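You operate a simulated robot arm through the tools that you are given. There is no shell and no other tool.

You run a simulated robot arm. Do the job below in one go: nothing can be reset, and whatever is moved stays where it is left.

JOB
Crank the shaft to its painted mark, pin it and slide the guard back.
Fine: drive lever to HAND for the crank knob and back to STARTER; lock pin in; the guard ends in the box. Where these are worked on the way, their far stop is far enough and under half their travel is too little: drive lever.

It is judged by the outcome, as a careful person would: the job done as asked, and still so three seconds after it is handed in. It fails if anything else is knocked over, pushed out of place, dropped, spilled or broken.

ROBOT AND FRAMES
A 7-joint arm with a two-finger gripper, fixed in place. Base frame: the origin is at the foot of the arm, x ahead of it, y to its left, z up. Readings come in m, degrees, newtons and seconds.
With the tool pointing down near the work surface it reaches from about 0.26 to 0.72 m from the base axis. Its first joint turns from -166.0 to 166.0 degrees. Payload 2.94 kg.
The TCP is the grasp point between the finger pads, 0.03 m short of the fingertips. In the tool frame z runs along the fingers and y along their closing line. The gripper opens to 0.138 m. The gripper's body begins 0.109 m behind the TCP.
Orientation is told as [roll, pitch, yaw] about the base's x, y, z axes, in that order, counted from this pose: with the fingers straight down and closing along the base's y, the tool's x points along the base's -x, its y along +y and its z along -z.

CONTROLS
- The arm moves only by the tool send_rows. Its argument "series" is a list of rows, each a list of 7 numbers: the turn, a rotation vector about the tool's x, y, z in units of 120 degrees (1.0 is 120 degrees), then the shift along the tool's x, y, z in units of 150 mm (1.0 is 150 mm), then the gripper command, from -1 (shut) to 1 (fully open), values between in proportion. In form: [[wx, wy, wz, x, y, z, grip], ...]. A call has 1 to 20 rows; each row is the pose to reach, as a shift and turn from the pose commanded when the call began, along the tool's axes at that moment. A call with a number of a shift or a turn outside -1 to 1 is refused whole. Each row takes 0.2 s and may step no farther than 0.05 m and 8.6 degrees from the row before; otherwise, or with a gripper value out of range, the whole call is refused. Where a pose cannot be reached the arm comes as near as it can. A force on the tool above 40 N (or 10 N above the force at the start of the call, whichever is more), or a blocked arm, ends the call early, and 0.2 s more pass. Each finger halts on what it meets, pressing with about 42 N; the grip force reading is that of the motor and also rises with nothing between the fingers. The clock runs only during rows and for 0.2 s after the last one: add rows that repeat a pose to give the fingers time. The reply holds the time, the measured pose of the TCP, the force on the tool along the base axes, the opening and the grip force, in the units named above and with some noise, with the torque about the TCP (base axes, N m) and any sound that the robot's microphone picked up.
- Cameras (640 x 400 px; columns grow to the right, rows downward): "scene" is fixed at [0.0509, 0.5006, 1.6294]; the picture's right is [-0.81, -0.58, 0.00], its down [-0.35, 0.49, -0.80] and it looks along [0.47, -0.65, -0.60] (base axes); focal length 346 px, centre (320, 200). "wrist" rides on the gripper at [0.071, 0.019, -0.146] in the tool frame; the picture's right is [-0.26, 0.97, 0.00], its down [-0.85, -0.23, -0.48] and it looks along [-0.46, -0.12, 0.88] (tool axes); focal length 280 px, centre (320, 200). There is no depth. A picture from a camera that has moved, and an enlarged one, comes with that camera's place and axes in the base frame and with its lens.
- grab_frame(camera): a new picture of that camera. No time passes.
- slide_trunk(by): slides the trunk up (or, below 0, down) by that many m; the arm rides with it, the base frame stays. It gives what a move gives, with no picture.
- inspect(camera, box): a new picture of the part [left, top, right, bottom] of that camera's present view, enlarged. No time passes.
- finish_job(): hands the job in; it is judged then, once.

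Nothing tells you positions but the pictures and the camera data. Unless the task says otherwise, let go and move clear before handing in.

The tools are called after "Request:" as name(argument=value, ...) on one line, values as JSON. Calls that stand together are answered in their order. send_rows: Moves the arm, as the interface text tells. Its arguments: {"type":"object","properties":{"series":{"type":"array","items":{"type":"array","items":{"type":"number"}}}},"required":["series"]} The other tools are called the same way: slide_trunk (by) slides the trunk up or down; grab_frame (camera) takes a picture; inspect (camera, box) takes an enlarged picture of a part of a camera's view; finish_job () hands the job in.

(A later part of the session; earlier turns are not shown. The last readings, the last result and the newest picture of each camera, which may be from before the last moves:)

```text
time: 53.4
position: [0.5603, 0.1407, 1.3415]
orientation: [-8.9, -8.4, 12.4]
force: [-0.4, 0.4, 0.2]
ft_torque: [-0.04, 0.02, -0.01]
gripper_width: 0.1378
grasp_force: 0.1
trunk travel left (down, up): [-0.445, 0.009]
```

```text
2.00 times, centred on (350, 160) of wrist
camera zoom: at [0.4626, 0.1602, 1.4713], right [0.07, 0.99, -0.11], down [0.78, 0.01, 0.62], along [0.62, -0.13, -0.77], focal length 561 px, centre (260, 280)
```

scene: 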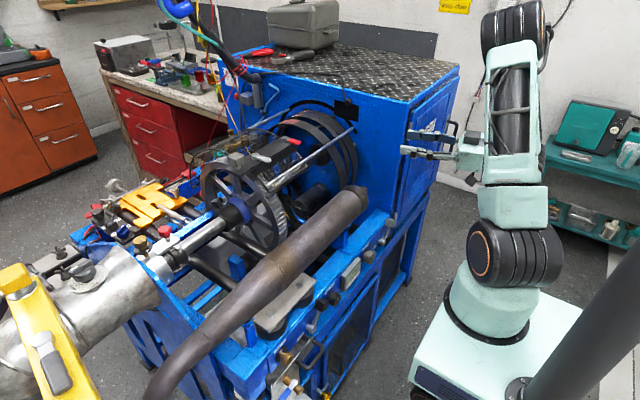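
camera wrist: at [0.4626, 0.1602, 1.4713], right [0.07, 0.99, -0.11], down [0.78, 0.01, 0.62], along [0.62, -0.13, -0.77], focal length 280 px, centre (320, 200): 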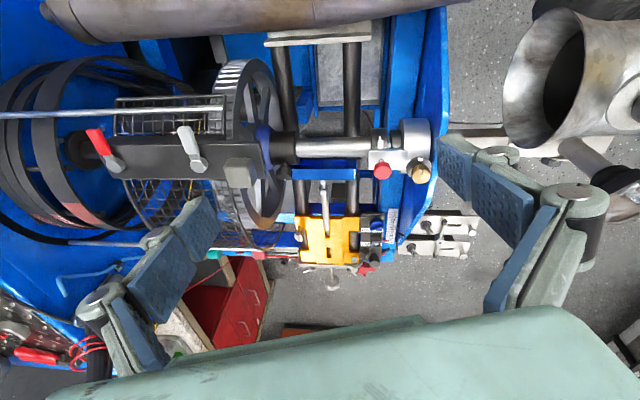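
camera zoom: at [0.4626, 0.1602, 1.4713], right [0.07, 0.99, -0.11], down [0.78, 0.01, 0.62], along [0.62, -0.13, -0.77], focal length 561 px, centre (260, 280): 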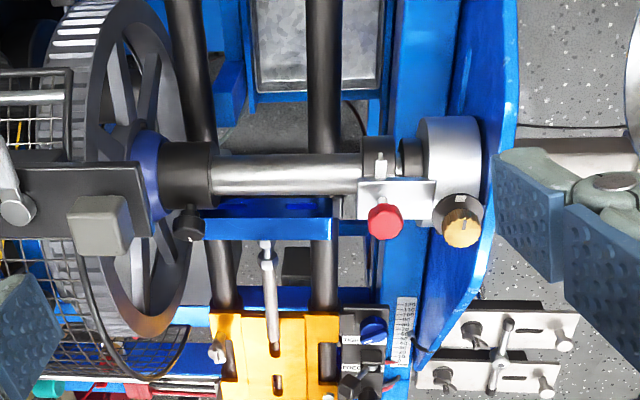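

Request:
inspect(camera="wrist", box=[350, 115, 430, 185])

Request:
inspect(camera="wrist", box=[210, 60, 310, 240])

Request:
inspect(camera="wrist", box=[0, 60, 220, 240])

```text
5.71 times, centred on (390, 150) of wrist
camera zoom: at [0.4626, 0.1602, 1.4713], right [0.07, 0.99, -0.11], down [0.78, 0.01, 0.62], along [0.62, -0.13, -0.77], focal length 1602 px, centre (-80, 486)
```

zoom: 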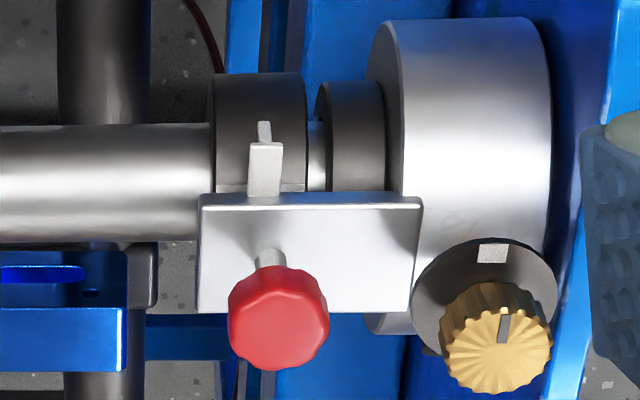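

```text
2.22 times, centred on (260, 150) of wrist
camera zoom: at [0.4626, 0.1602, 1.4713], right [0.07, 0.99, -0.11], down [0.78, 0.01, 0.62], along [0.62, -0.13, -0.77], focal length 623 px, centre (453, 311)
```

zoom: 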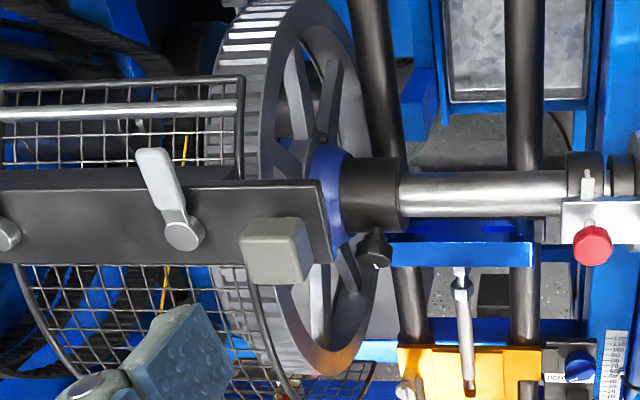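

```text
2.22 times, centred on (110, 150) of wrist
camera zoom: at [0.4626, 0.1602, 1.4713], right [0.07, 0.99, -0.11], down [0.78, 0.01, 0.62], along [0.62, -0.13, -0.77], focal length 623 px, centre (787, 311)
```

zoom: 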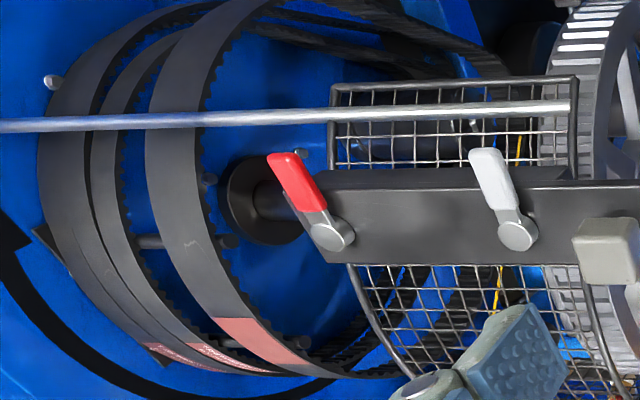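

I see a light strip right beside the pointer that could be paint or a reflection. I'll zoom in closer from both cameras.

Request:
inspect(camera="scene", box=[165, 236, 195, 262])

Request:
inspect(camera="wrist", box=[368, 120, 408, 160])

```text
15.38 times, centred on (180, 249) of scene
camera zoom: at [0.0509, 0.5006, 1.6294], right [-0.81, -0.58, 0.0], down [-0.35, 0.49, -0.8], along [0.47, -0.65, -0.6], focal length 5323 px, centre (2474, -554)
```

zoom: 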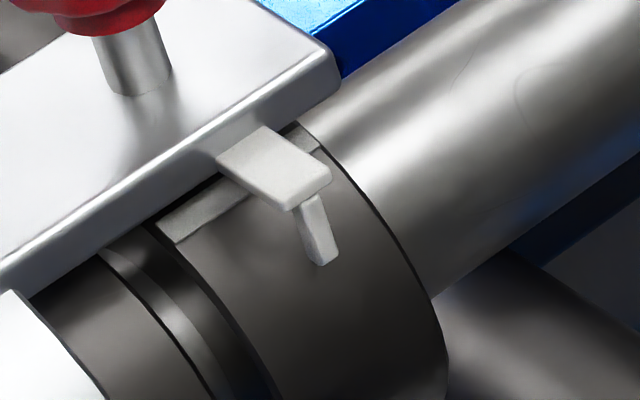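

```text
10.00 times, centred on (388, 140) of wrist
camera zoom: at [0.4626, 0.1602, 1.4713], right [0.07, 0.99, -0.11], down [0.78, 0.01, 0.62], along [0.62, -0.13, -0.77], focal length 2804 px, centre (-360, 800)
```

zoom: 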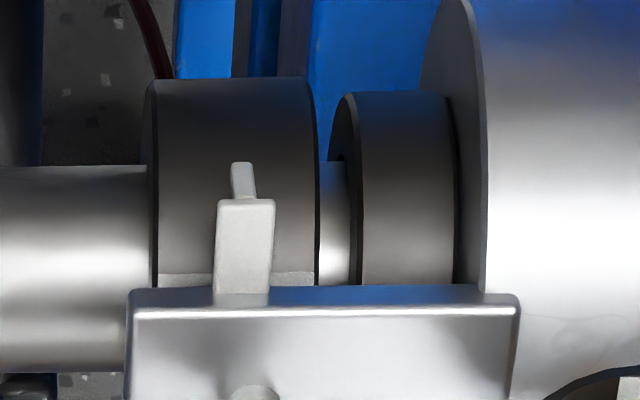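

That's it: a white painted stripe on the collar is just peeking out from under the bracket, about 35° short of the pointer, and turning the knob further in the negative direction brings it there. I'll retrace my path back to the knob.

Request:
send_rows(series=[[0, 0, 0, 0.2, -0.14, -0.01, 1], [0, 0, 0, 0.4, -0.28, -0.02, 1], [0, 0, 0, 0.6, -0.42, -0.02, 1], [0, 0, 0, 0.8, -0.56, -0.03, 1], [0, 0, 0, 0.98, -0.68, -0.04, 1]])

Request:
send_rows(series=[[0, 0, 0, 0.15, -0.2, 0, 1], [0, 0, 0, 0.35, -0.4, 0, 1], [0, 0, 0, 0.55, -0.6, 0, 1], [0, 0, 0, 0.75, -0.71, 0, 1], [0, 0, 0, 0.8, -0.76, 0.22, 1], [0, 0, 0, 0.85, -0.81, 0.44, 1], [0, 0, 0, 0.9, -0.86, 0.66, 1], [0, 0, 0, 0.95, -0.9, 0.887, 1]])

```text
time: 54.6
position: [0.436, 0.0093, 1.3431]
orientation: [-8.7, -8.5, 12.3]
force: [-0.1, -0.9, 0.3]
ft_torque: [0.0, -0.05, -0.01]
gripper_width: 0.138
grasp_force: 0.1
trunk travel left (down, up): [-0.445, 0.009]
```

```text
time: 56.4
position: [0.3464, -0.1654, 1.2124]
orientation: [-8.9, -8.6, 12.2]
force: [-0.8, 0.1, -0.3]
ft_torque: [-0.03, 0.0, 0.01]
gripper_width: 0.1378
grasp_force: 0.1
trunk travel left (down, up): [-0.445, 0.009]
```

Request:
send_rows(series=[[0, -0.03, 0, 0.05, -0.14, 0.02, 1], [0, -0.08, 0, 0.1, -0.28, 0.05, 0.8], [0, -0.14, 0, 0.15, -0.42, 0.08, 0.6], [0, -0.2, 0, 0.2, -0.56, 0.11, 0.4], [0, -0.265, 0, 0.24, -0.68, 0.14, 0.2], [0, -0.33, 0, 0.28, -0.8, 0.17, 0], [0, -0.395, 0, 0.31, -0.9, 0.2, 0], [0, -0.46, 0, 0.34, -1, 0.22, 0], [0, -0.525, 0, 0.36, -1, 0.237, 0], [0, -0.59, 0, 0.36, -1, 0.237, 0], [0, -0.65, 0, 0.36, -1, 0.237, 0]])

Request:
grab_frame(camera="wrist")

```text
time: 58.8
position: [0.3287, -0.3292, 1.192]
orientation: [-68.9, -80.5, 79.7]
force: [-0.1, 0.9, 0.0]
ft_torque: [0.0, -0.01, -0.02]
gripper_width: 0.0692
grasp_force: 0.0
trunk travel left (down, up): [-0.445, 0.009]
```

```text
taken
camera wrist: at [0.1797, -0.3495, 1.1277], right [-0.17, 0.98, 0.11], down [-0.4, -0.17, 0.9], along [0.9, 0.11, 0.42], focal length 280 px, centre (320, 200)
```

wrist: 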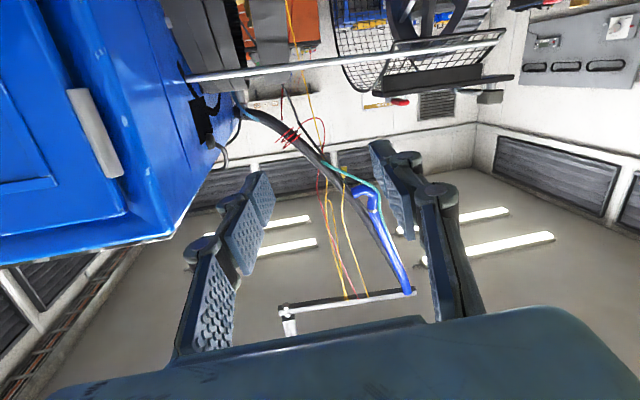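

Request:
slide_trunk(by=-0.2)

Request:
slide_trunk(by=-0.2)

Request:
send_rows(series=[[-0.004, -0.013, 0.065, 0, 0, 0, 0], [-0.008, -0.025, 0.13, 0, 0, 0, 0], [-0.012, -0.038, 0.196, 0, 0, 0, 0], [-0.016, -0.05, 0.26, 0, 0, 0, 0], [-0.02, -0.063, 0.326, 0, 0, 0, 0], [-0.024, -0.0756, 0.391, 0, 0, 0, 0]])

Request:
grab_frame(camera="wrist")

```text
time: 61.0
position: [0.329, -0.3283, 0.9916]
orientation: [-68.5, -80.7, 79.2]
force: [0.3, 1.0, -0.3]
ft_torque: [0.01, 0.0, 0.01]
gripper_width: 0.0692
grasp_force: 0.0
trunk travel left (down, up): [-0.245, 0.209]
```

```text
time: 63.1
position: [0.3281, -0.3293, 0.7911]
orientation: [-68.5, -80.7, 79.1]
force: [0.0, 1.0, 0.3]
ft_torque: [0.0, 0.04, -0.03]
gripper_width: 0.0688
grasp_force: 0.1
trunk travel left (down, up): [-0.045, 0.409]
```

```text
time: 64.5
position: [0.3288, -0.3287, 0.7917]
orientation: [99.4, -51.1, -86.4]
force: [-0.3, 0.0, -0.3]
ft_torque: [0.03, -0.03, -0.01]
gripper_width: 0.0688
grasp_force: 0.1
trunk travel left (down, up): [-0.045, 0.409]
```

```text
taken
camera wrist: at [0.1788, -0.2986, 0.7337], right [-0.19, 0.57, 0.8], down [-0.38, -0.79, 0.47], along [0.9, -0.22, 0.37], focal length 280 px, centre (320, 200)
```

wrist: 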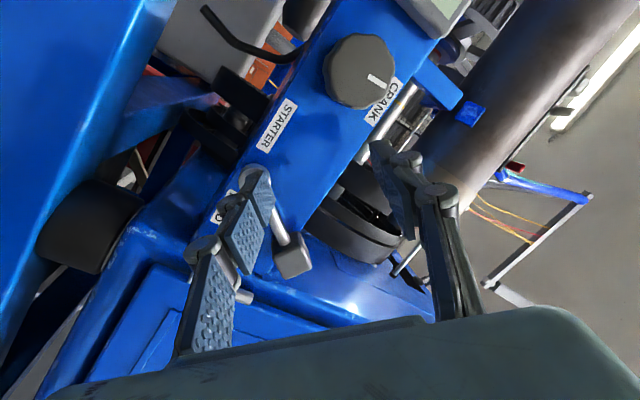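

Request:
send_rows(series=[[-0.004, -0.013, 0.065, 0, 0, 0, 0], [-0.008, -0.025, 0.13, 0, 0, 0, 0], [-0.012, -0.038, 0.196, 0, 0, 0, 0], [-0.016, -0.05, 0.26, 0, 0, 0, 0], [-0.02, -0.063, 0.326, 0, 0, 0, 0], [-0.024, -0.0756, 0.391, 0, 0, 0, 0], [-0.028, -0.088, 0.456, 0, 0, 0, 0], [-0.032, -0.1, 0.521, 0, 0, 0, 0], [-0.036, -0.113, 0.587, 0, 0, 0, 0]])

Request:
grab_frame(camera="wrist")

```text
time: 66.5
position: [0.3279, -0.3287, 0.7926]
orientation: [104.0, 20.5, -85.4]
force: [-0.6, 0.8, 0.6]
ft_torque: [0.0, -0.01, -0.03]
gripper_width: 0.0688
grasp_force: 0.1
trunk travel left (down, up): [-0.045, 0.409]
```

```text
taken
camera wrist: at [0.177, -0.27, 0.8012], right [-0.19, -0.59, 0.79], down [-0.35, -0.71, -0.61], along [0.92, -0.39, -0.07], focal length 280 px, centre (320, 200)
```

wrist: 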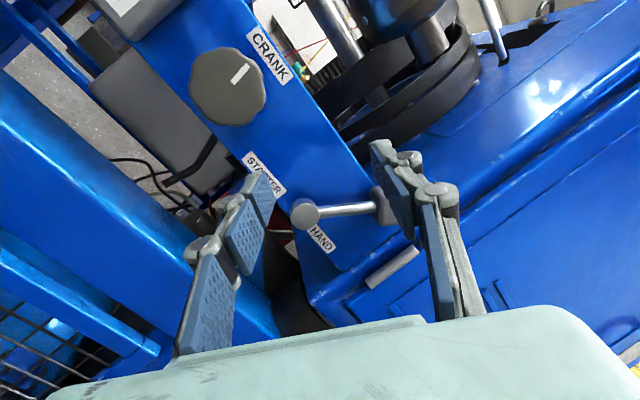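

Now shifting over in front of the knob with the fingers rolled for a long negative stroke.

Request:
send_rows(series=[[0, 0, 0, 0.15, -0.085, 0.016, 0], [0, 0, 0, 0.3, -0.17, 0.033, 0], [0, 0, 0, 0.435, -0.254, 0.049, 0], [0, 0, 0, 0.435, -0.254, 0.049, 0]])

Request:
grab_frame(camera="wrist")

```text
time: 67.5
position: [0.3405, -0.2548, 0.7814]
orientation: [104.0, 20.5, -85.5]
force: [0.1, -0.3, -0.4]
ft_torque: [0.02, 0.01, -0.02]
gripper_width: 0.0692
grasp_force: 0.0
trunk travel left (down, up): [-0.045, 0.409]
```

```text
taken
camera wrist: at [0.1886, -0.1957, 0.7913], right [-0.19, -0.59, 0.79], down [-0.35, -0.71, -0.61], along [0.92, -0.39, -0.07], focal length 280 px, centre (320, 200)
```

wrist: 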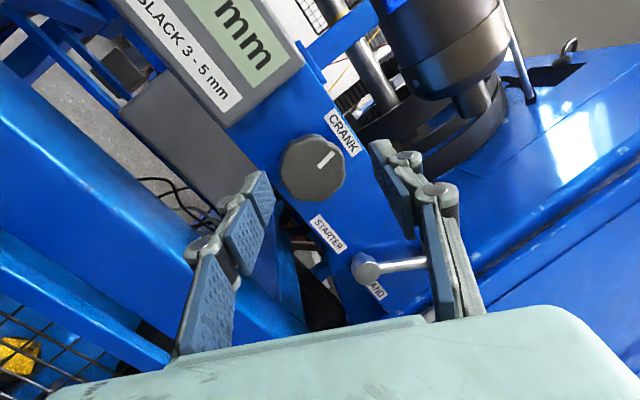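

Request:
send_rows(series=[[0, 0, 0, -0.007, -0.016, 0.09, 0], [0, 0, 0, -0.014, -0.033, 0.18, 0], [0, 0, 0, -0.014, -0.033, 0.18, -0.3], [0, 0, 0, -0.014, -0.033, 0.18, -0.7], [0, 0, 0, -0.014, -0.033, 0.18, -1], [0, 0, 0, -0.014, -0.033, 0.18, -1]])

Request:
grab_frame(camera="wrist")

```text
time: 68.9
position: [0.3685, -0.2542, 0.7805]
orientation: [103.6, 20.4, -85.5]
force: [-4.9, 11.3, -21.8]
ft_torque: [-0.07, 0.29, 0.36]
gripper_width: 0.0477
grasp_force: 44.8
trunk travel left (down, up): [-0.045, 0.409]
```

```text
taken
camera wrist: at [0.2159, -0.1957, 0.7912], right [-0.18, -0.59, 0.79], down [-0.35, -0.71, -0.61], along [0.92, -0.39, -0.08], focal length 280 px, centre (320, 200)
```

wrist: 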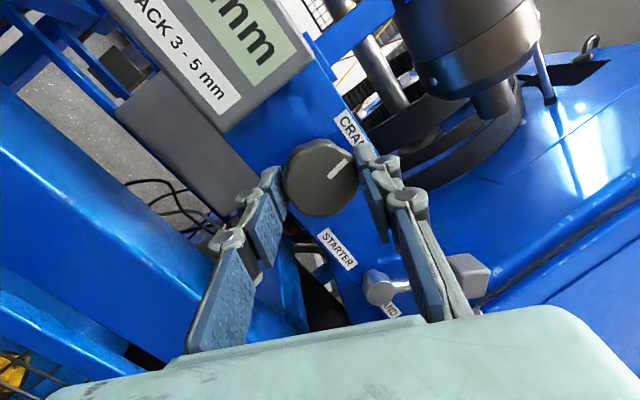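

Gripped again. Turning the knob -70° and watching the stripe.

Request:
send_rows(series=[[0.0046, 0.0135, -0.064, 0.003, -0.012, 0, -1], [0.0092, 0.027, -0.128, 0.003, -0.012, 0, -1], [0.0138, 0.0405, -0.192, 0.003, -0.012, 0, -1], [0.0184, 0.054, -0.256, 0.003, -0.012, 0, -1], [0.023, 0.0675, -0.32, 0.003, -0.012, 0, -1], [0.0276, 0.081, -0.384, 0.003, -0.012, 0, -1], [0.0322, 0.0945, -0.448, 0.003, -0.012, 0, -1], [0.0368, 0.108, -0.512, 0.003, -0.012, 0, -1], [0.0414, 0.1215, -0.576, 0.003, -0.012, 0, -1]])

Request:
inspect(camera="scene", box=[165, 236, 195, 262])

Request:
grab_frame(camera="wrist")

```text
time: 70.4
position: [0.3681, -0.2584, 0.7823]
orientation: [100.7, -26.4, -86.2]
force: [12.7, -3.9, 1.4]
ft_torque: [0.03, 0.71, -0.17]
gripper_width: 0.0473
grasp_force: 44.8
trunk travel left (down, up): [-0.045, 0.409]
stopped in row 7: the force on the tool passed its limit at 42 N (the readings are from after the stop); the commanded pose is now the measured one
```

```text
15.38 times, centred on (180, 249) of scene
camera zoom: at [0.0509, 0.5006, 1.6294], right [-0.81, -0.58, 0.0], down [-0.35, 0.49, -0.8], along [0.47, -0.65, -0.6], focal length 5323 px, centre (2474, -554)
```

zoom: 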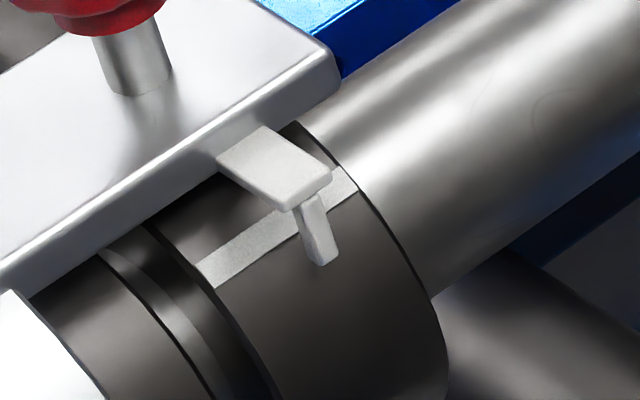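

```text
taken
camera wrist: at [0.2166, -0.2085, 0.7436], right [-0.19, 0.17, 0.97], down [-0.36, -0.93, 0.1], along [0.91, -0.33, 0.24], focal length 280 px, centre (320, 200)
```

wrist: 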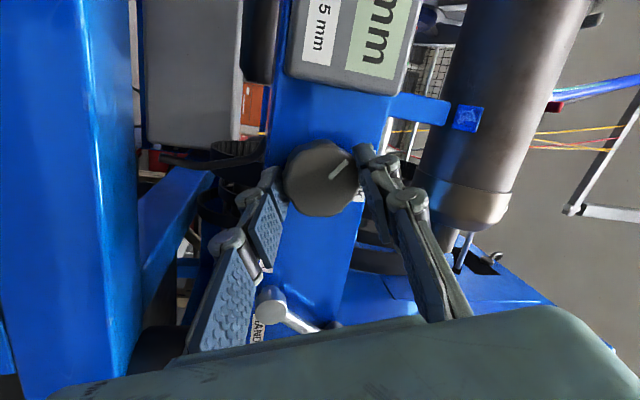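

The stripe is clearly moving toward the needle; the ratio is about 3:1, so roughly 45° more knob is needed. I'll turn 31° and check.

Request:
send_rows(series=[[0.004, 0.0135, -0.064, 0, 0, 0, -1], [0.008, 0.027, -0.128, 0, 0, 0, -1], [0.012, 0.0405, -0.192, 0, 0, 0, -1], [0.016, 0.054, -0.256, 0, 0, 0, -1]])

Request:
inspect(camera="scene", box=[165, 236, 195, 262])

```text
time: 71.4
position: [0.3676, -0.2578, 0.7833]
orientation: [97.6, -57.9, -84.4]
force: [26.0, -19.4, 23.7]
ft_torque: [0.19, -0.23, -0.5]
gripper_width: 0.0474
grasp_force: 45.1
trunk travel left (down, up): [-0.045, 0.409]
```

```text
15.38 times, centred on (180, 249) of scene
camera zoom: at [0.0509, 0.5006, 1.6294], right [-0.81, -0.58, 0.0], down [-0.35, 0.49, -0.8], along [0.47, -0.65, -0.6], focal length 5323 px, centre (2474, -554)
```

zoom: 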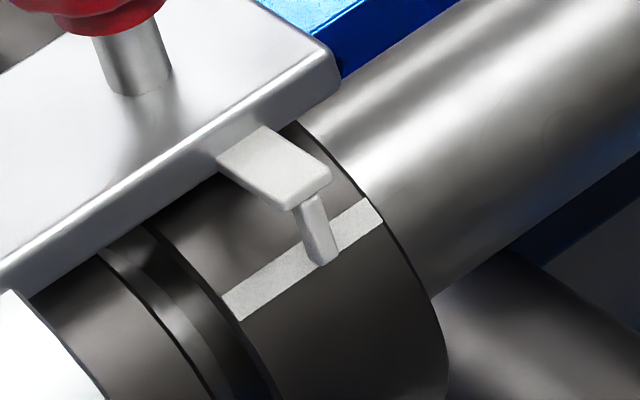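

Nearly there: the stripe is just short of the needle tip. A further ~11° on the knob should centre it.

Request:
send_rows(series=[[0.003, 0.0097, -0.046, 0, 0, 0, -1], [0.006, 0.0195, -0.092, 0, 0, 0, -1], [0.006, 0.0195, -0.092, 0, 0, 0, -1]])

Request:
inspect(camera="scene", box=[165, 236, 195, 262])

```text
time: 72.2
position: [0.3666, -0.2585, 0.7843]
orientation: [94.6, -69.0, -81.9]
force: [26.2, -20.6, 29.4]
ft_torque: [0.11, -0.56, -0.64]
gripper_width: 0.0474
grasp_force: 45.0
trunk travel left (down, up): [-0.045, 0.409]
```

```text
15.38 times, centred on (180, 249) of scene
camera zoom: at [0.0509, 0.5006, 1.6294], right [-0.81, -0.58, 0.0], down [-0.35, 0.49, -0.8], along [0.47, -0.65, -0.6], focal length 5323 px, centre (2474, -554)
```

zoom: 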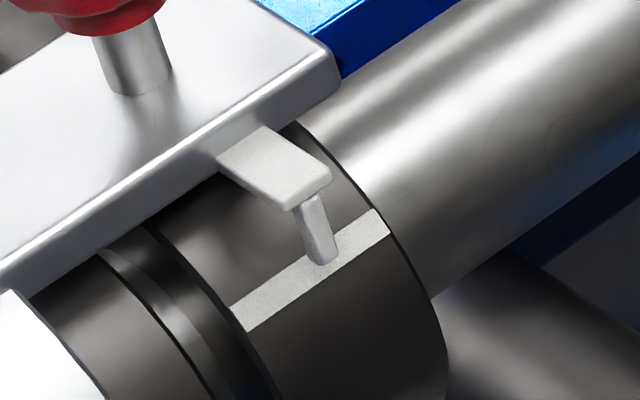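

The stripe is now centred under the needle tip. I'll release the knob, back off, and confirm it stays put.

Request:
send_rows(series=[[0, 0, 0, 0, 0, 0, -0.6], [0, 0, 0, 0, 0, 0, -0.2], [0, 0, 0, 0, 0, 0, 0], [0, 0, 0, 0, 0, 0, 0], [0, 0, 0, 0.007, 0.022, -0.115, 0], [0, 0, 0, 0.014, 0.044, -0.228, 0], [0, 0, 0, -0.11, -0.16, -0.29, 0], [0, 0, 0, -0.245, -0.377, -0.358, 0]])

Request:
inspect(camera="scene", box=[165, 236, 195, 262])

Request:
grab_frame(camera="wrist")

```text
time: 74.0
position: [0.3293, -0.3326, 0.795]
orientation: [94.4, -69.0, -81.4]
force: [-0.8, -0.5, -0.8]
ft_torque: [-0.01, -0.02, -0.03]
gripper_width: 0.0691
grasp_force: 0.1
trunk travel left (down, up): [-0.045, 0.409]
```

```text
15.38 times, centred on (180, 249) of scene
camera zoom: at [0.0509, 0.5006, 1.6294], right [-0.81, -0.58, 0.0], down [-0.35, 0.49, -0.8], along [0.47, -0.65, -0.6], focal length 5323 px, centre (2474, -554)
```

zoom: 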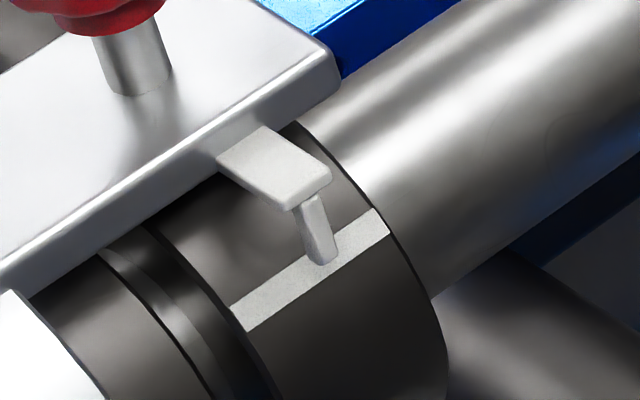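

```text
taken
camera wrist: at [0.1788, -0.3234, 0.7324], right [-0.19, 0.78, 0.59], down [-0.37, -0.61, 0.7], along [0.91, -0.08, 0.41], focal length 280 px, centre (320, 200)
```

wrist: 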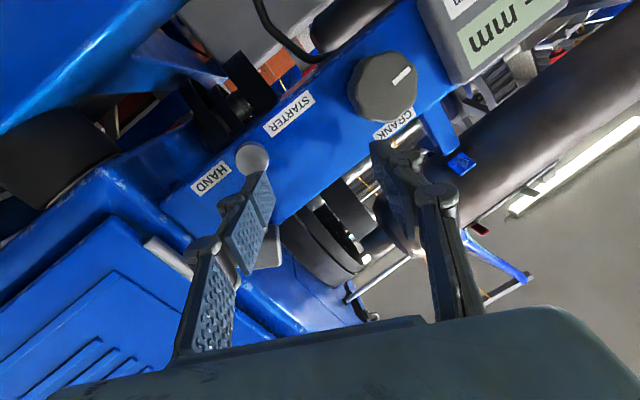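

The shaft holds at the mark. Since I'm beside the drive lever, I'll return it to STARTER: level the fingers and straddle the head from the front.

Request:
send_rows(series=[[0.004, 0.0127, -0.062, -0.12, -0.1, -0.05, 0], [0.008, 0.025, -0.125, -0.25, -0.2, -0.11, 0], [0.0115, 0.038, -0.187, -0.373, -0.328, -0.163, 0], [0.0115, 0.038, -0.187, -0.373, -0.328, -0.163, 0]])

Request:
grab_frame(camera="wrist")

```text
time: 75.0
position: [0.3195, -0.402, 0.8284]
orientation: [-27.1, -86.4, 39.2]
force: [-0.8, 0.3, 0.3]
ft_torque: [0.0, 0.01, 0.04]
gripper_width: 0.0688
grasp_force: 0.0
trunk travel left (down, up): [-0.045, 0.409]
```

```text
taken
camera wrist: at [0.1691, -0.418, 0.7661], right [-0.19, 0.95, 0.23], down [-0.38, -0.29, 0.88], along [0.91, 0.08, 0.41], focal length 280 px, centre (320, 200)
```

wrist: 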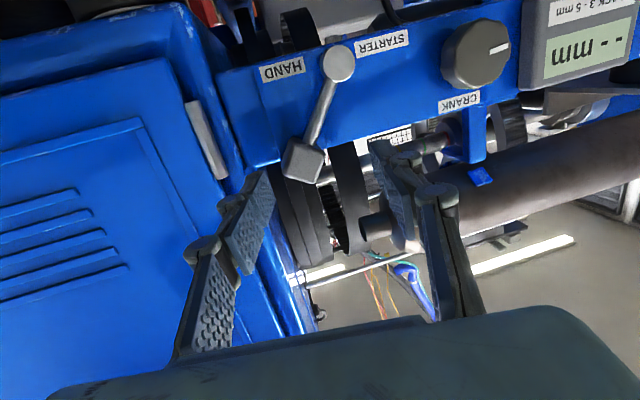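

Request:
send_rows(series=[[0, 0, 0, -0.008, -0.033, 0.12, 0], [0, 0, 0, -0.0155, -0.065, 0.243, 0], [0, 0, 0, -0.0155, -0.065, 0.243, 0]])

Request:
grab_frame(camera="wrist")

```text
time: 75.8
position: [0.3548, -0.4046, 0.8298]
orientation: [-26.0, -86.5, 38.1]
force: [0.6, -0.6, -0.3]
ft_torque: [-0.02, -0.02, 0.02]
gripper_width: 0.0689
grasp_force: 0.0
trunk travel left (down, up): [-0.045, 0.409]
```

```text
taken
camera wrist: at [0.2048, -0.4198, 0.7658], right [-0.19, 0.95, 0.24], down [-0.38, -0.29, 0.88], along [0.91, 0.08, 0.41], focal length 280 px, centre (320, 200)
```

wrist: 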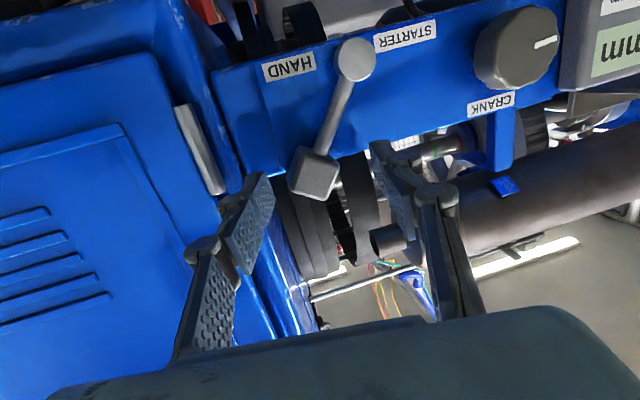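

The head is between the fingers; I'll push it slowly +y along its arc to STARTER.

Request:
send_rows(series=[[0, 0, 0, -0.015, 0.049, 0.01, 0], [0, 0, 0, -0.03, 0.098, 0.02, 0], [0, 0, 0, -0.045, 0.147, 0.03, 0], [0, 0, 0, -0.06, 0.196, 0.04, 0], [0, 0, 0, -0.069, 0.245, 0.05, 0], [0, 0, 0, -0.078, 0.293, 0.06, 0], [0, 0, 0, -0.08, 0.342, 0.07, 0], [0, 0, 0, -0.081, 0.391, 0.08, 0], [0, 0, 0, -0.077, 0.44, 0.09, 0], [0, 0, 0, -0.072, 0.489, 0.1, 0], [0, 0, 0, -0.067, 0.538, 0.112, 0], [0, 0, 0, -0.055, 0.587, 0.124, 0], [0, 0, 0, -0.05, 0.636, 0.135, 0], [0, 0, 0, -0.046, 0.685, 0.146, 0]])

Request:
grab_frame(camera="wrist")

```text
time: 78.8
position: [0.3565, -0.3028, 0.8339]
orientation: [-26.5, -86.5, 38.2]
force: [4.1, -14.6, 4.2]
ft_torque: [-0.28, -0.08, -0.34]
gripper_width: 0.079
grasp_force: 7.5
trunk travel left (down, up): [-0.045, 0.409]
```

```text
taken
camera wrist: at [0.2061, -0.3166, 0.7707], right [-0.18, 0.95, 0.24], down [-0.38, -0.29, 0.88], along [0.91, 0.07, 0.41], focal length 280 px, centre (320, 200)
```

wrist: 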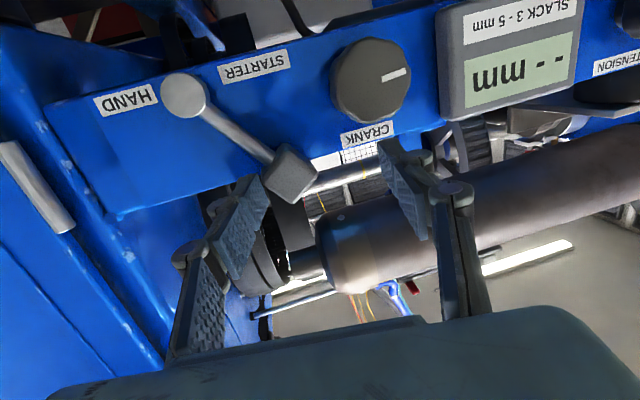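

The lever is back at the STARTER stop. I'll back off and raise the trunk for the pin.

Request:
send_rows(series=[[0, 0, 0, 0.003, -0.04, -0.008, 0], [0, 0, 0, 0.003, -0.085, -0.017, 0], [0, 0, 0, 0.008, -0.06, -0.13, 0], [0, 0, 0, 0.014, -0.03, -0.246, 0], [0, 0, 0, 0.019, -0.16, -0.274, 0]])

Request:
slide_trunk(by=0.2)

Request:
slide_trunk(by=0.2)

Request:
grab_frame(camera="scene")

Request:
inspect(camera="scene", box=[165, 236, 195, 262])

Request:
inspect(camera="scene", box=[340, 210, 440, 272])

```text
time: 80.0
position: [0.3217, -0.3296, 0.833]
orientation: [-25.7, -86.4, 37.8]
force: [0.2, 0.4, 0.4]
ft_torque: [0.03, 0.01, -0.03]
gripper_width: 0.0691
grasp_force: 0.0
trunk travel left (down, up): [-0.045, 0.409]
```

```text
time: 82.2
position: [0.3207, -0.3302, 1.033]
orientation: [-25.9, -86.5, 38.0]
force: [0.3, 0.0, -0.4]
ft_torque: [-0.01, -0.01, 0.02]
gripper_width: 0.069
grasp_force: 0.0
trunk travel left (down, up): [-0.245, 0.209]
```

```text
time: 84.3
position: [0.3213, -0.3291, 1.2333]
orientation: [-25.9, -86.6, 37.9]
force: [0.5, 0.1, 0.9]
ft_torque: [-0.03, -0.01, 0.01]
gripper_width: 0.0693
grasp_force: 0.1
trunk travel left (down, up): [-0.445, 0.009]
```

```text
taken
```

scene: 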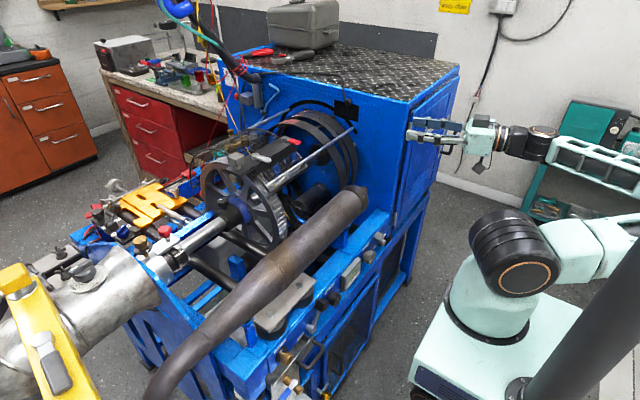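

```text
15.38 times, centred on (180, 249) of scene
camera zoom: at [0.0509, 0.5006, 1.6294], right [-0.81, -0.58, 0.0], down [-0.35, 0.49, -0.8], along [0.47, -0.65, -0.6], focal length 5323 px, centre (2474, -554)
```

zoom: 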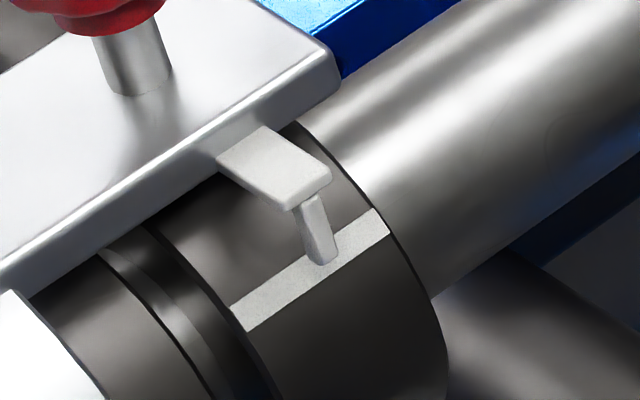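

```text
6.40 times, centred on (390, 241) of scene
camera zoom: at [0.0509, 0.5006, 1.6294], right [-0.81, -0.58, 0.0], down [-0.35, 0.49, -0.8], along [0.47, -0.65, -0.6], focal length 2214 px, centre (-128, -62)
```

zoom: 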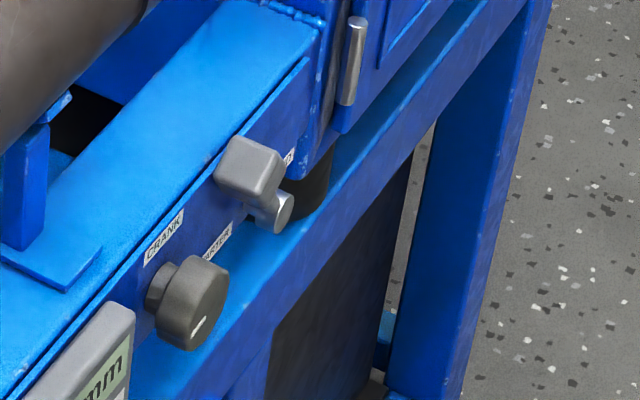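

Mark, knob and lever all look right. Now pitching the tool down and swinging toward the pin.

Request:
send_rows(series=[[0, 0.065, 0, 0, 0.1, 0, 0], [0, 0.13, 0, 0, 0.2, 0, 0], [0, 0.195, 0, 0, 0.3, 0, 0], [0, 0.26, 0, -0.03, 0.4, 0, 0], [0, 0.325, 0, -0.06, 0.5, 0, 0], [0, 0.39, 0, -0.09, 0.6, 0.05, 0], [0, 0.455, 0, -0.12, 0.7, 0.1, 0], [0, 0.52, 0, -0.15, 0.8, 0.15, 0], [0, 0.585, 0, -0.2, 0.9, 0.2, 0], [0, 0.65, 0, -0.3, 1, 0.3, 0], [0, 0.7, 0, -0.4, 1, 0.3, 0], [0, 0.7, 0, -0.65, 1, 0.3, 0]])

Request:
grab_frame(camera="wrist")

```text
time: 86.9
position: [0.3376, -0.167, 1.3236]
orientation: [-1.5, -2.4, 12.0]
force: [-0.4, 1.5, 0.3]
ft_torque: [-0.1, 0.04, 0.01]
gripper_width: 0.0689
grasp_force: 0.0
trunk travel left (down, up): [-0.445, 0.009]
```

```text
taken
camera wrist: at [0.2565, -0.1629, 1.4666], right [0.05, 1.0, -0.01], down [0.85, -0.04, 0.52], along [0.52, -0.04, -0.85], focal length 280 px, centre (320, 200)
```

wrist: 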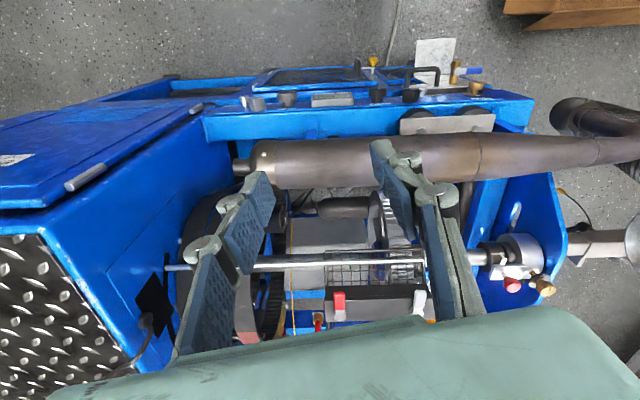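

Red pin knob is at about (0.734, 0.205, 1.053). I'll close the fingers, move over at safe height, then tilt forward to press it.

Request:
send_rows(series=[[0, 0, 0, -0.16, 0.17, -0.03, -0.5], [0, 0, 0, -0.33, 0.34, -0.06, -1], [0, 0, 0, -0.5, 0.51, -0.09, -1], [0, 0, 0, -0.66, 0.683, -0.12, -1], [0, 0, 0, -0.8, 0.85, -0.12, -1], [0, 0, 0, -0.97, 1, -0.12, -1]])

Request:
send_rows(series=[[0, -0.03, 0, -0.15, 0.16, 0.0, -1], [0, -0.07, 0, -0.3, 0.32, 0.0, -1], [0, -0.11, 0, -0.45, 0.48, 0.0, -1], [0, -0.15, 0, -0.6, 0.64, 0.0, -1], [0, -0.2, 0, -0.7, 0.7, 0.0, -1], [0, -0.25, 0, -0.8, 0.7, 0.0, -1]])

Request:
grab_frame(camera="wrist")

Request:
grab_frame(camera="scene")

```text
time: 88.3
position: [0.4463, 0.0101, 1.3477]
orientation: [-1.5, -2.8, 12.2]
force: [-0.2, 0.4, 0.5]
ft_torque: [-0.04, -0.01, 0.0]
gripper_width: 0.0001
grasp_force: 28.5
trunk travel left (down, up): [-0.445, 0.009]
```

```text
time: 89.7
position: [0.5434, 0.1356, 1.3487]
orientation: [-1.8, -32.9, 13.1]
force: [0.4, -0.1, 0.1]
ft_torque: [-0.03, -0.02, -0.02]
gripper_width: 0.0
grasp_force: 28.8
trunk travel left (down, up): [-0.445, 0.009]
```

```text
taken
camera wrist: at [0.4032, 0.1268, 1.4323], right [0.01, 0.99, 0.12], down [0.49, -0.11, 0.87], along [0.87, 0.05, -0.48], focal length 280 px, centre (320, 200)
```

wrist: 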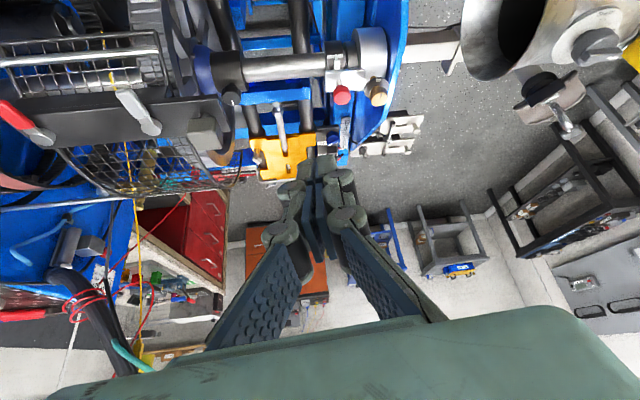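

```text
taken
```

scene: 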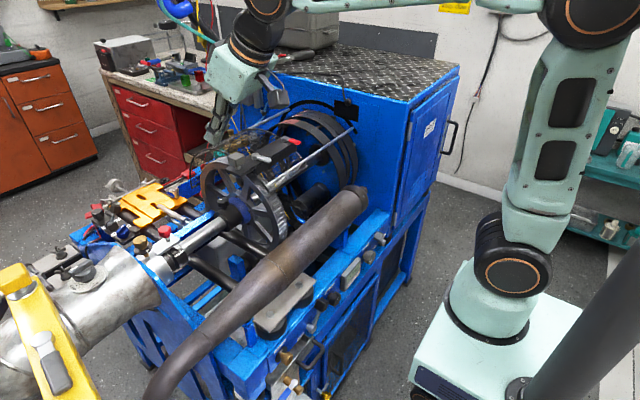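

The knob position is confirmed. I'll move over it at height, then come down.

Request:
send_rows(series=[[0, 0, 0, -0.17, 0.04, 0.19, -1], [0, 0, 0, -0.34, 0.08, 0.38, -1], [0, 0, 0, -0.51, 0.12, 0.57, -1], [0, 0, 0, -0.68, 0.16, 0.76, -1], [0, 0, 0, -0.854, 0.198, 0.942, -1]])

Request:
grab_frame(camera="wrist")

Request:
grab_frame(camera="scene")

```text
time: 90.9
position: [0.719, 0.2017, 1.296]
orientation: [-1.9, -32.8, 13.1]
force: [1.1, 0.1, -0.1]
ft_torque: [-0.03, -0.03, 0.0]
gripper_width: 0.0
grasp_force: 28.3
trunk travel left (down, up): [-0.445, 0.009]
```

```text
taken
camera wrist: at [0.5787, 0.1921, 1.3805], right [0.01, 0.99, 0.12], down [0.49, -0.11, 0.87], along [0.87, 0.05, -0.49], focal length 280 px, centre (320, 200)
```

wrist: 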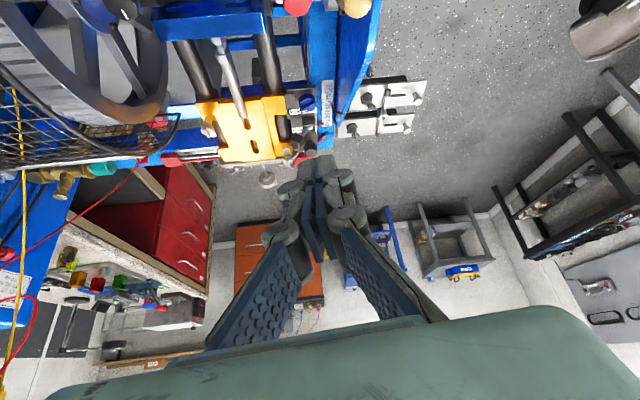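

```text
taken
```

scene: 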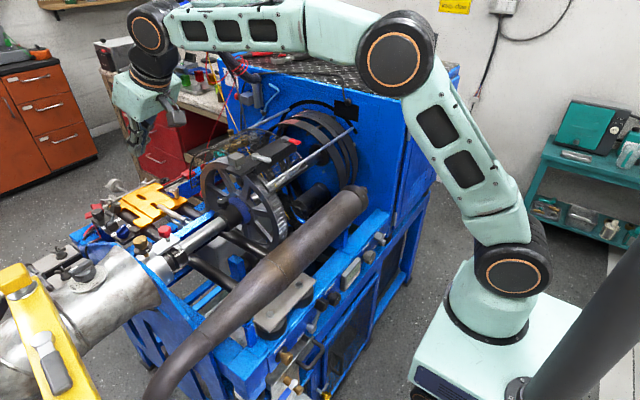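

The fingertip is right over the pin knob. I'll lower the trunk 0.17 m, then check.

Request:
slide_trunk(by=-0.17)

Request:
inspect(camera="scene", box=[120, 190, 220, 270])

Request:
grab_frame(camera="scene")

Request:
grab_frame(camera="wrist")

```text
time: 92.8
position: [0.7182, 0.2014, 1.1274]
orientation: [-1.8, -32.8, 13.2]
force: [-0.2, 0.8, 1.0]
ft_torque: [0.0, 0.03, 0.0]
gripper_width: 0.0
grasp_force: 28.7
trunk travel left (down, up): [-0.275, 0.179]
```

```text
5.00 times, centred on (170, 230) of scene
camera zoom: at [0.0509, 0.5006, 1.6294], right [-0.81, -0.58, 0.0], down [-0.35, 0.49, -0.8], along [0.47, -0.65, -0.6], focal length 1730 px, centre (1070, 50)
```

zoom: 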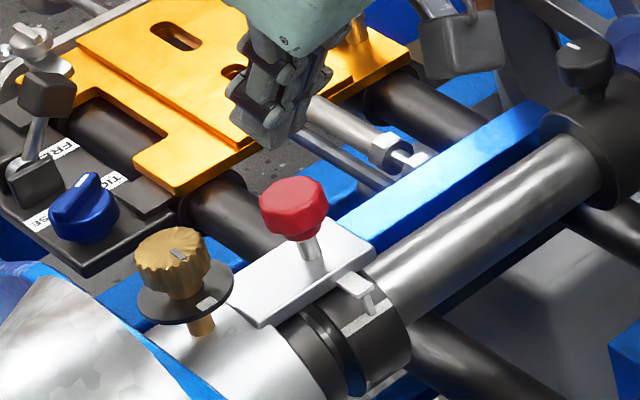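

```text
taken
```

scene: 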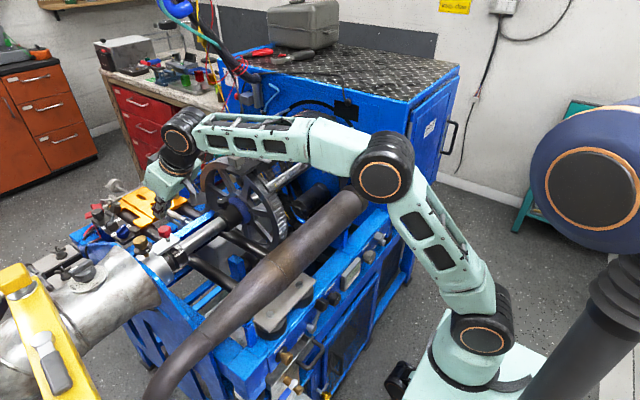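

```text
taken
camera wrist: at [0.5771, 0.1917, 1.2116], right [0.01, 0.99, 0.12], down [0.49, -0.11, 0.87], along [0.87, 0.05, -0.49], focal length 280 px, centre (320, 200)
```

wrist: 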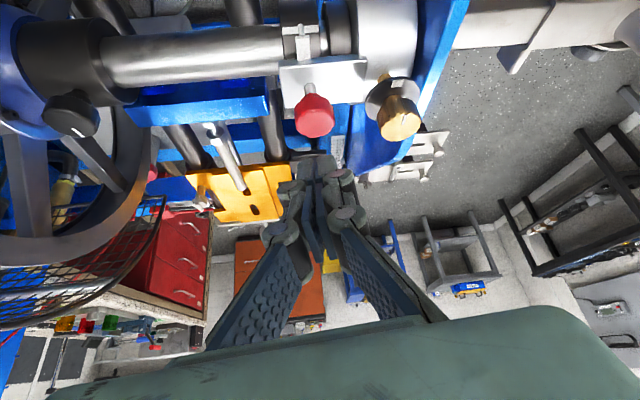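

Alignment looks good. Descending slowly to contact.

Request:
send_rows(series=[[0, 0, 0, 0.04, 0.005, 0.05, -1], [0, 0, 0, 0.08, 0.01, 0.1, -1], [0, 0, 0, 0.125, 0.016, 0.158, -1], [0, 0, 0, 0.125, 0.016, 0.158, -1]])

Request:
inspect(camera="scene", box=[140, 210, 200, 260])

Request:
grab_frame(camera="wrist")

```text
time: 93.8
position: [0.714, 0.2024, 1.0974]
orientation: [-1.8, -32.7, 13.1]
force: [-1.0, -0.2, -0.3]
ft_torque: [-0.04, 0.0, 0.03]
gripper_width: 0.0
grasp_force: 28.4
trunk travel left (down, up): [-0.275, 0.179]
```

```text
8.00 times, centred on (170, 235) of scene
camera zoom: at [0.0509, 0.5006, 1.6294], right [-0.81, -0.58, 0.0], down [-0.35, 0.49, -0.8], along [0.47, -0.65, -0.6], focal length 2768 px, centre (1520, -80)
```

zoom: 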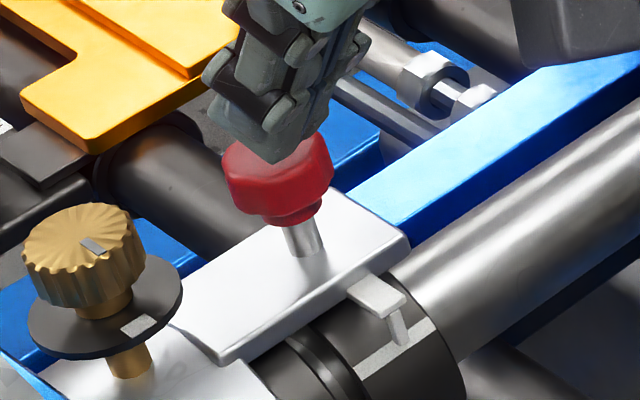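

```text
taken
camera wrist: at [0.5738, 0.1926, 1.1815], right [0.01, 0.99, 0.12], down [0.49, -0.11, 0.87], along [0.87, 0.05, -0.49], focal length 280 px, centre (320, 200)
```

wrist: 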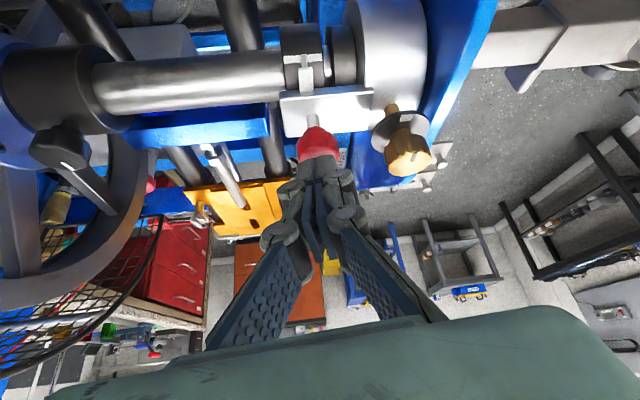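

Fingertips are just over the red knob. Pressing down slowly.

Request:
send_rows(series=[[0, 0, 0, 0.011, 0, 0.0168, -1], [0, 0, 0, 0.022, 0, 0.0336, -1], [0, 0, 0, 0.033, 0, 0.0504, -1], [0, 0, 0, 0.044, 0, 0.0672, -1], [0, 0, 0, 0.055, 0, 0.084, -1], [0, 0, 0, 0.066, 0, 0.1008, -1], [0, 0, 0, 0.077, 0, 0.1176, -1], [0, 0, 0, 0.088, 0, 0.1344, -1]])

Request:
inspect(camera="scene", box=[140, 210, 200, 260])

```text
time: 95.6
position: [0.7147, 0.2018, 1.0768]
orientation: [-1.9, -33.3, 13.1]
force: [1.2, -0.3, 14.6]
ft_torque: [0.02, -0.09, 0.0]
gripper_width: 0.006
grasp_force: 28.2
trunk travel left (down, up): [-0.275, 0.179]
```

```text
8.00 times, centred on (170, 235) of scene
camera zoom: at [0.0509, 0.5006, 1.6294], right [-0.81, -0.58, 0.0], down [-0.35, 0.49, -0.8], along [0.47, -0.65, -0.6], focal length 2768 px, centre (1520, -80)
```

zoom: 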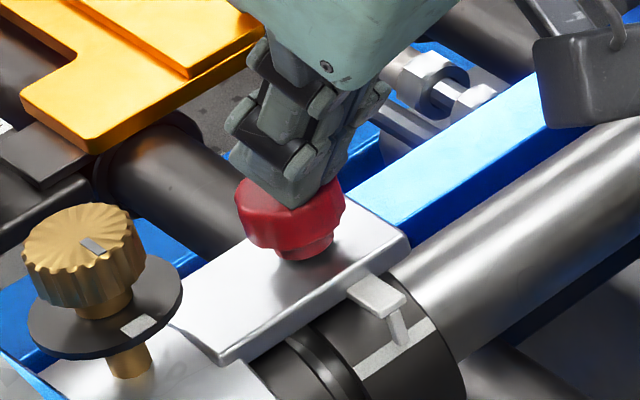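

The pin has gone in and the knob is nearly on the bracket. A little more pressure to confirm it is fully seated.

Request:
send_rows(series=[[0, 0, 0, 0.011, 0, 0.0168, -1], [0, 0, 0, 0.02, 0, 0.03, -1], [0, 0, 0, 0.028, 0, 0.042, -1], [0, 0, 0, 0.028, 0, 0.042, -1]])

Request:
inspect(camera="scene", box=[140, 210, 200, 260])

```text
time: 96.6
position: [0.7133, 0.2015, 1.0764]
orientation: [-1.7, -34.2, 13.1]
force: [3.9, 1.5, 37.7]
ft_torque: [0.11, -0.26, 0.03]
gripper_width: 0.0063
grasp_force: 28.2
trunk travel left (down, up): [-0.275, 0.179]
```

```text
8.00 times, centred on (170, 235) of scene
camera zoom: at [0.0509, 0.5006, 1.6294], right [-0.81, -0.58, 0.0], down [-0.35, 0.49, -0.8], along [0.47, -0.65, -0.6], focal length 2768 px, centre (1520, -80)
```

zoom: 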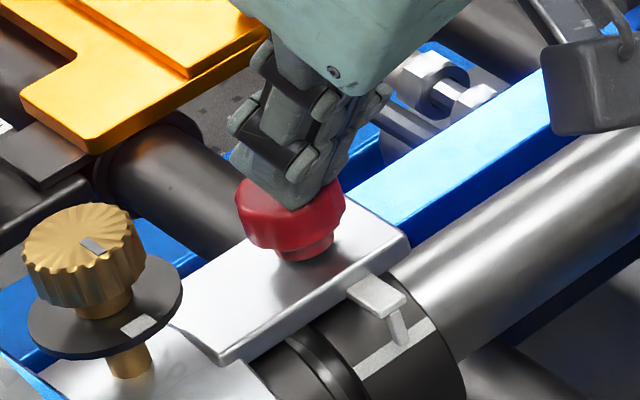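

Fully seated against a firm stop. Lifting straight off and checking that it stays in.

Request:
send_rows(series=[[0, 0, 0, -0.05, 0, -0.08, -1], [0, 0, 0, -0.15, 0, -0.23, -1], [0, 0, 0, -0.29, 0, -0.44, -1], [0, 0, 0, -0.44, 0, -0.67, -1]])

Request:
inspect(camera="scene", box=[140, 210, 200, 260])

Request:
grab_frame(camera="wrist")

Request:
grab_frame(camera="scene")

```text
time: 97.6
position: [0.7142, 0.205, 1.1851]
orientation: [-1.8, -32.7, 13.1]
force: [-0.1, -0.1, 0.1]
ft_torque: [0.01, 0.03, 0.0]
gripper_width: 0.0
grasp_force: 28.5
trunk travel left (down, up): [-0.275, 0.179]
```

```text
8.00 times, centred on (170, 235) of scene
camera zoom: at [0.0509, 0.5006, 1.6294], right [-0.81, -0.58, 0.0], down [-0.35, 0.49, -0.8], along [0.47, -0.65, -0.6], focal length 2768 px, centre (1520, -80)
```

zoom: 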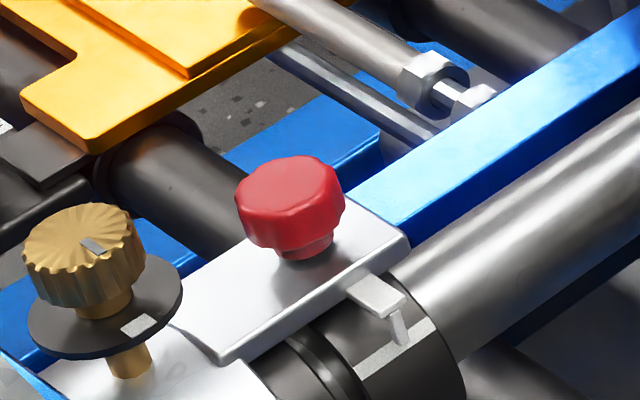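

```text
taken
camera wrist: at [0.5737, 0.1952, 1.269], right [0.01, 0.99, 0.12], down [0.49, -0.11, 0.87], along [0.87, 0.05, -0.49], focal length 280 px, centre (320, 200)
```

wrist: 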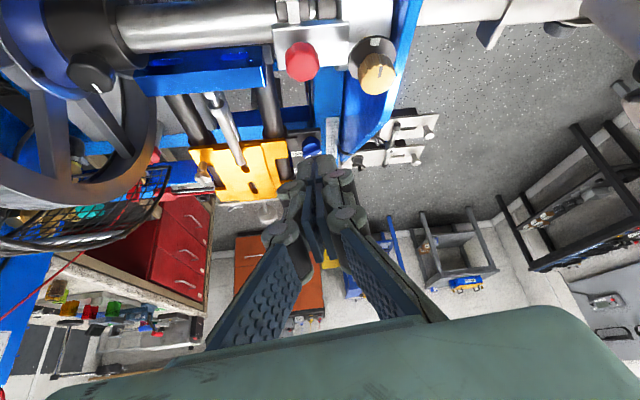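

```text
taken
```

scene: 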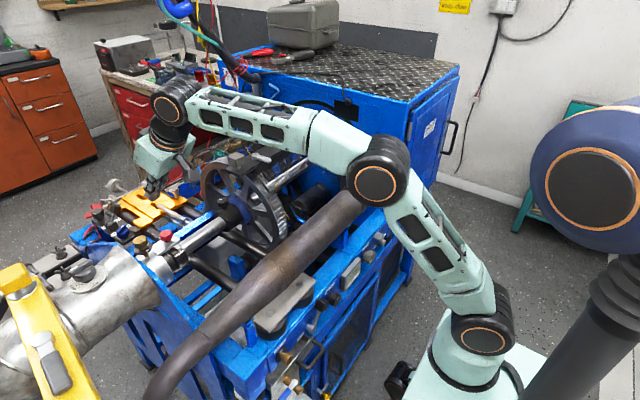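

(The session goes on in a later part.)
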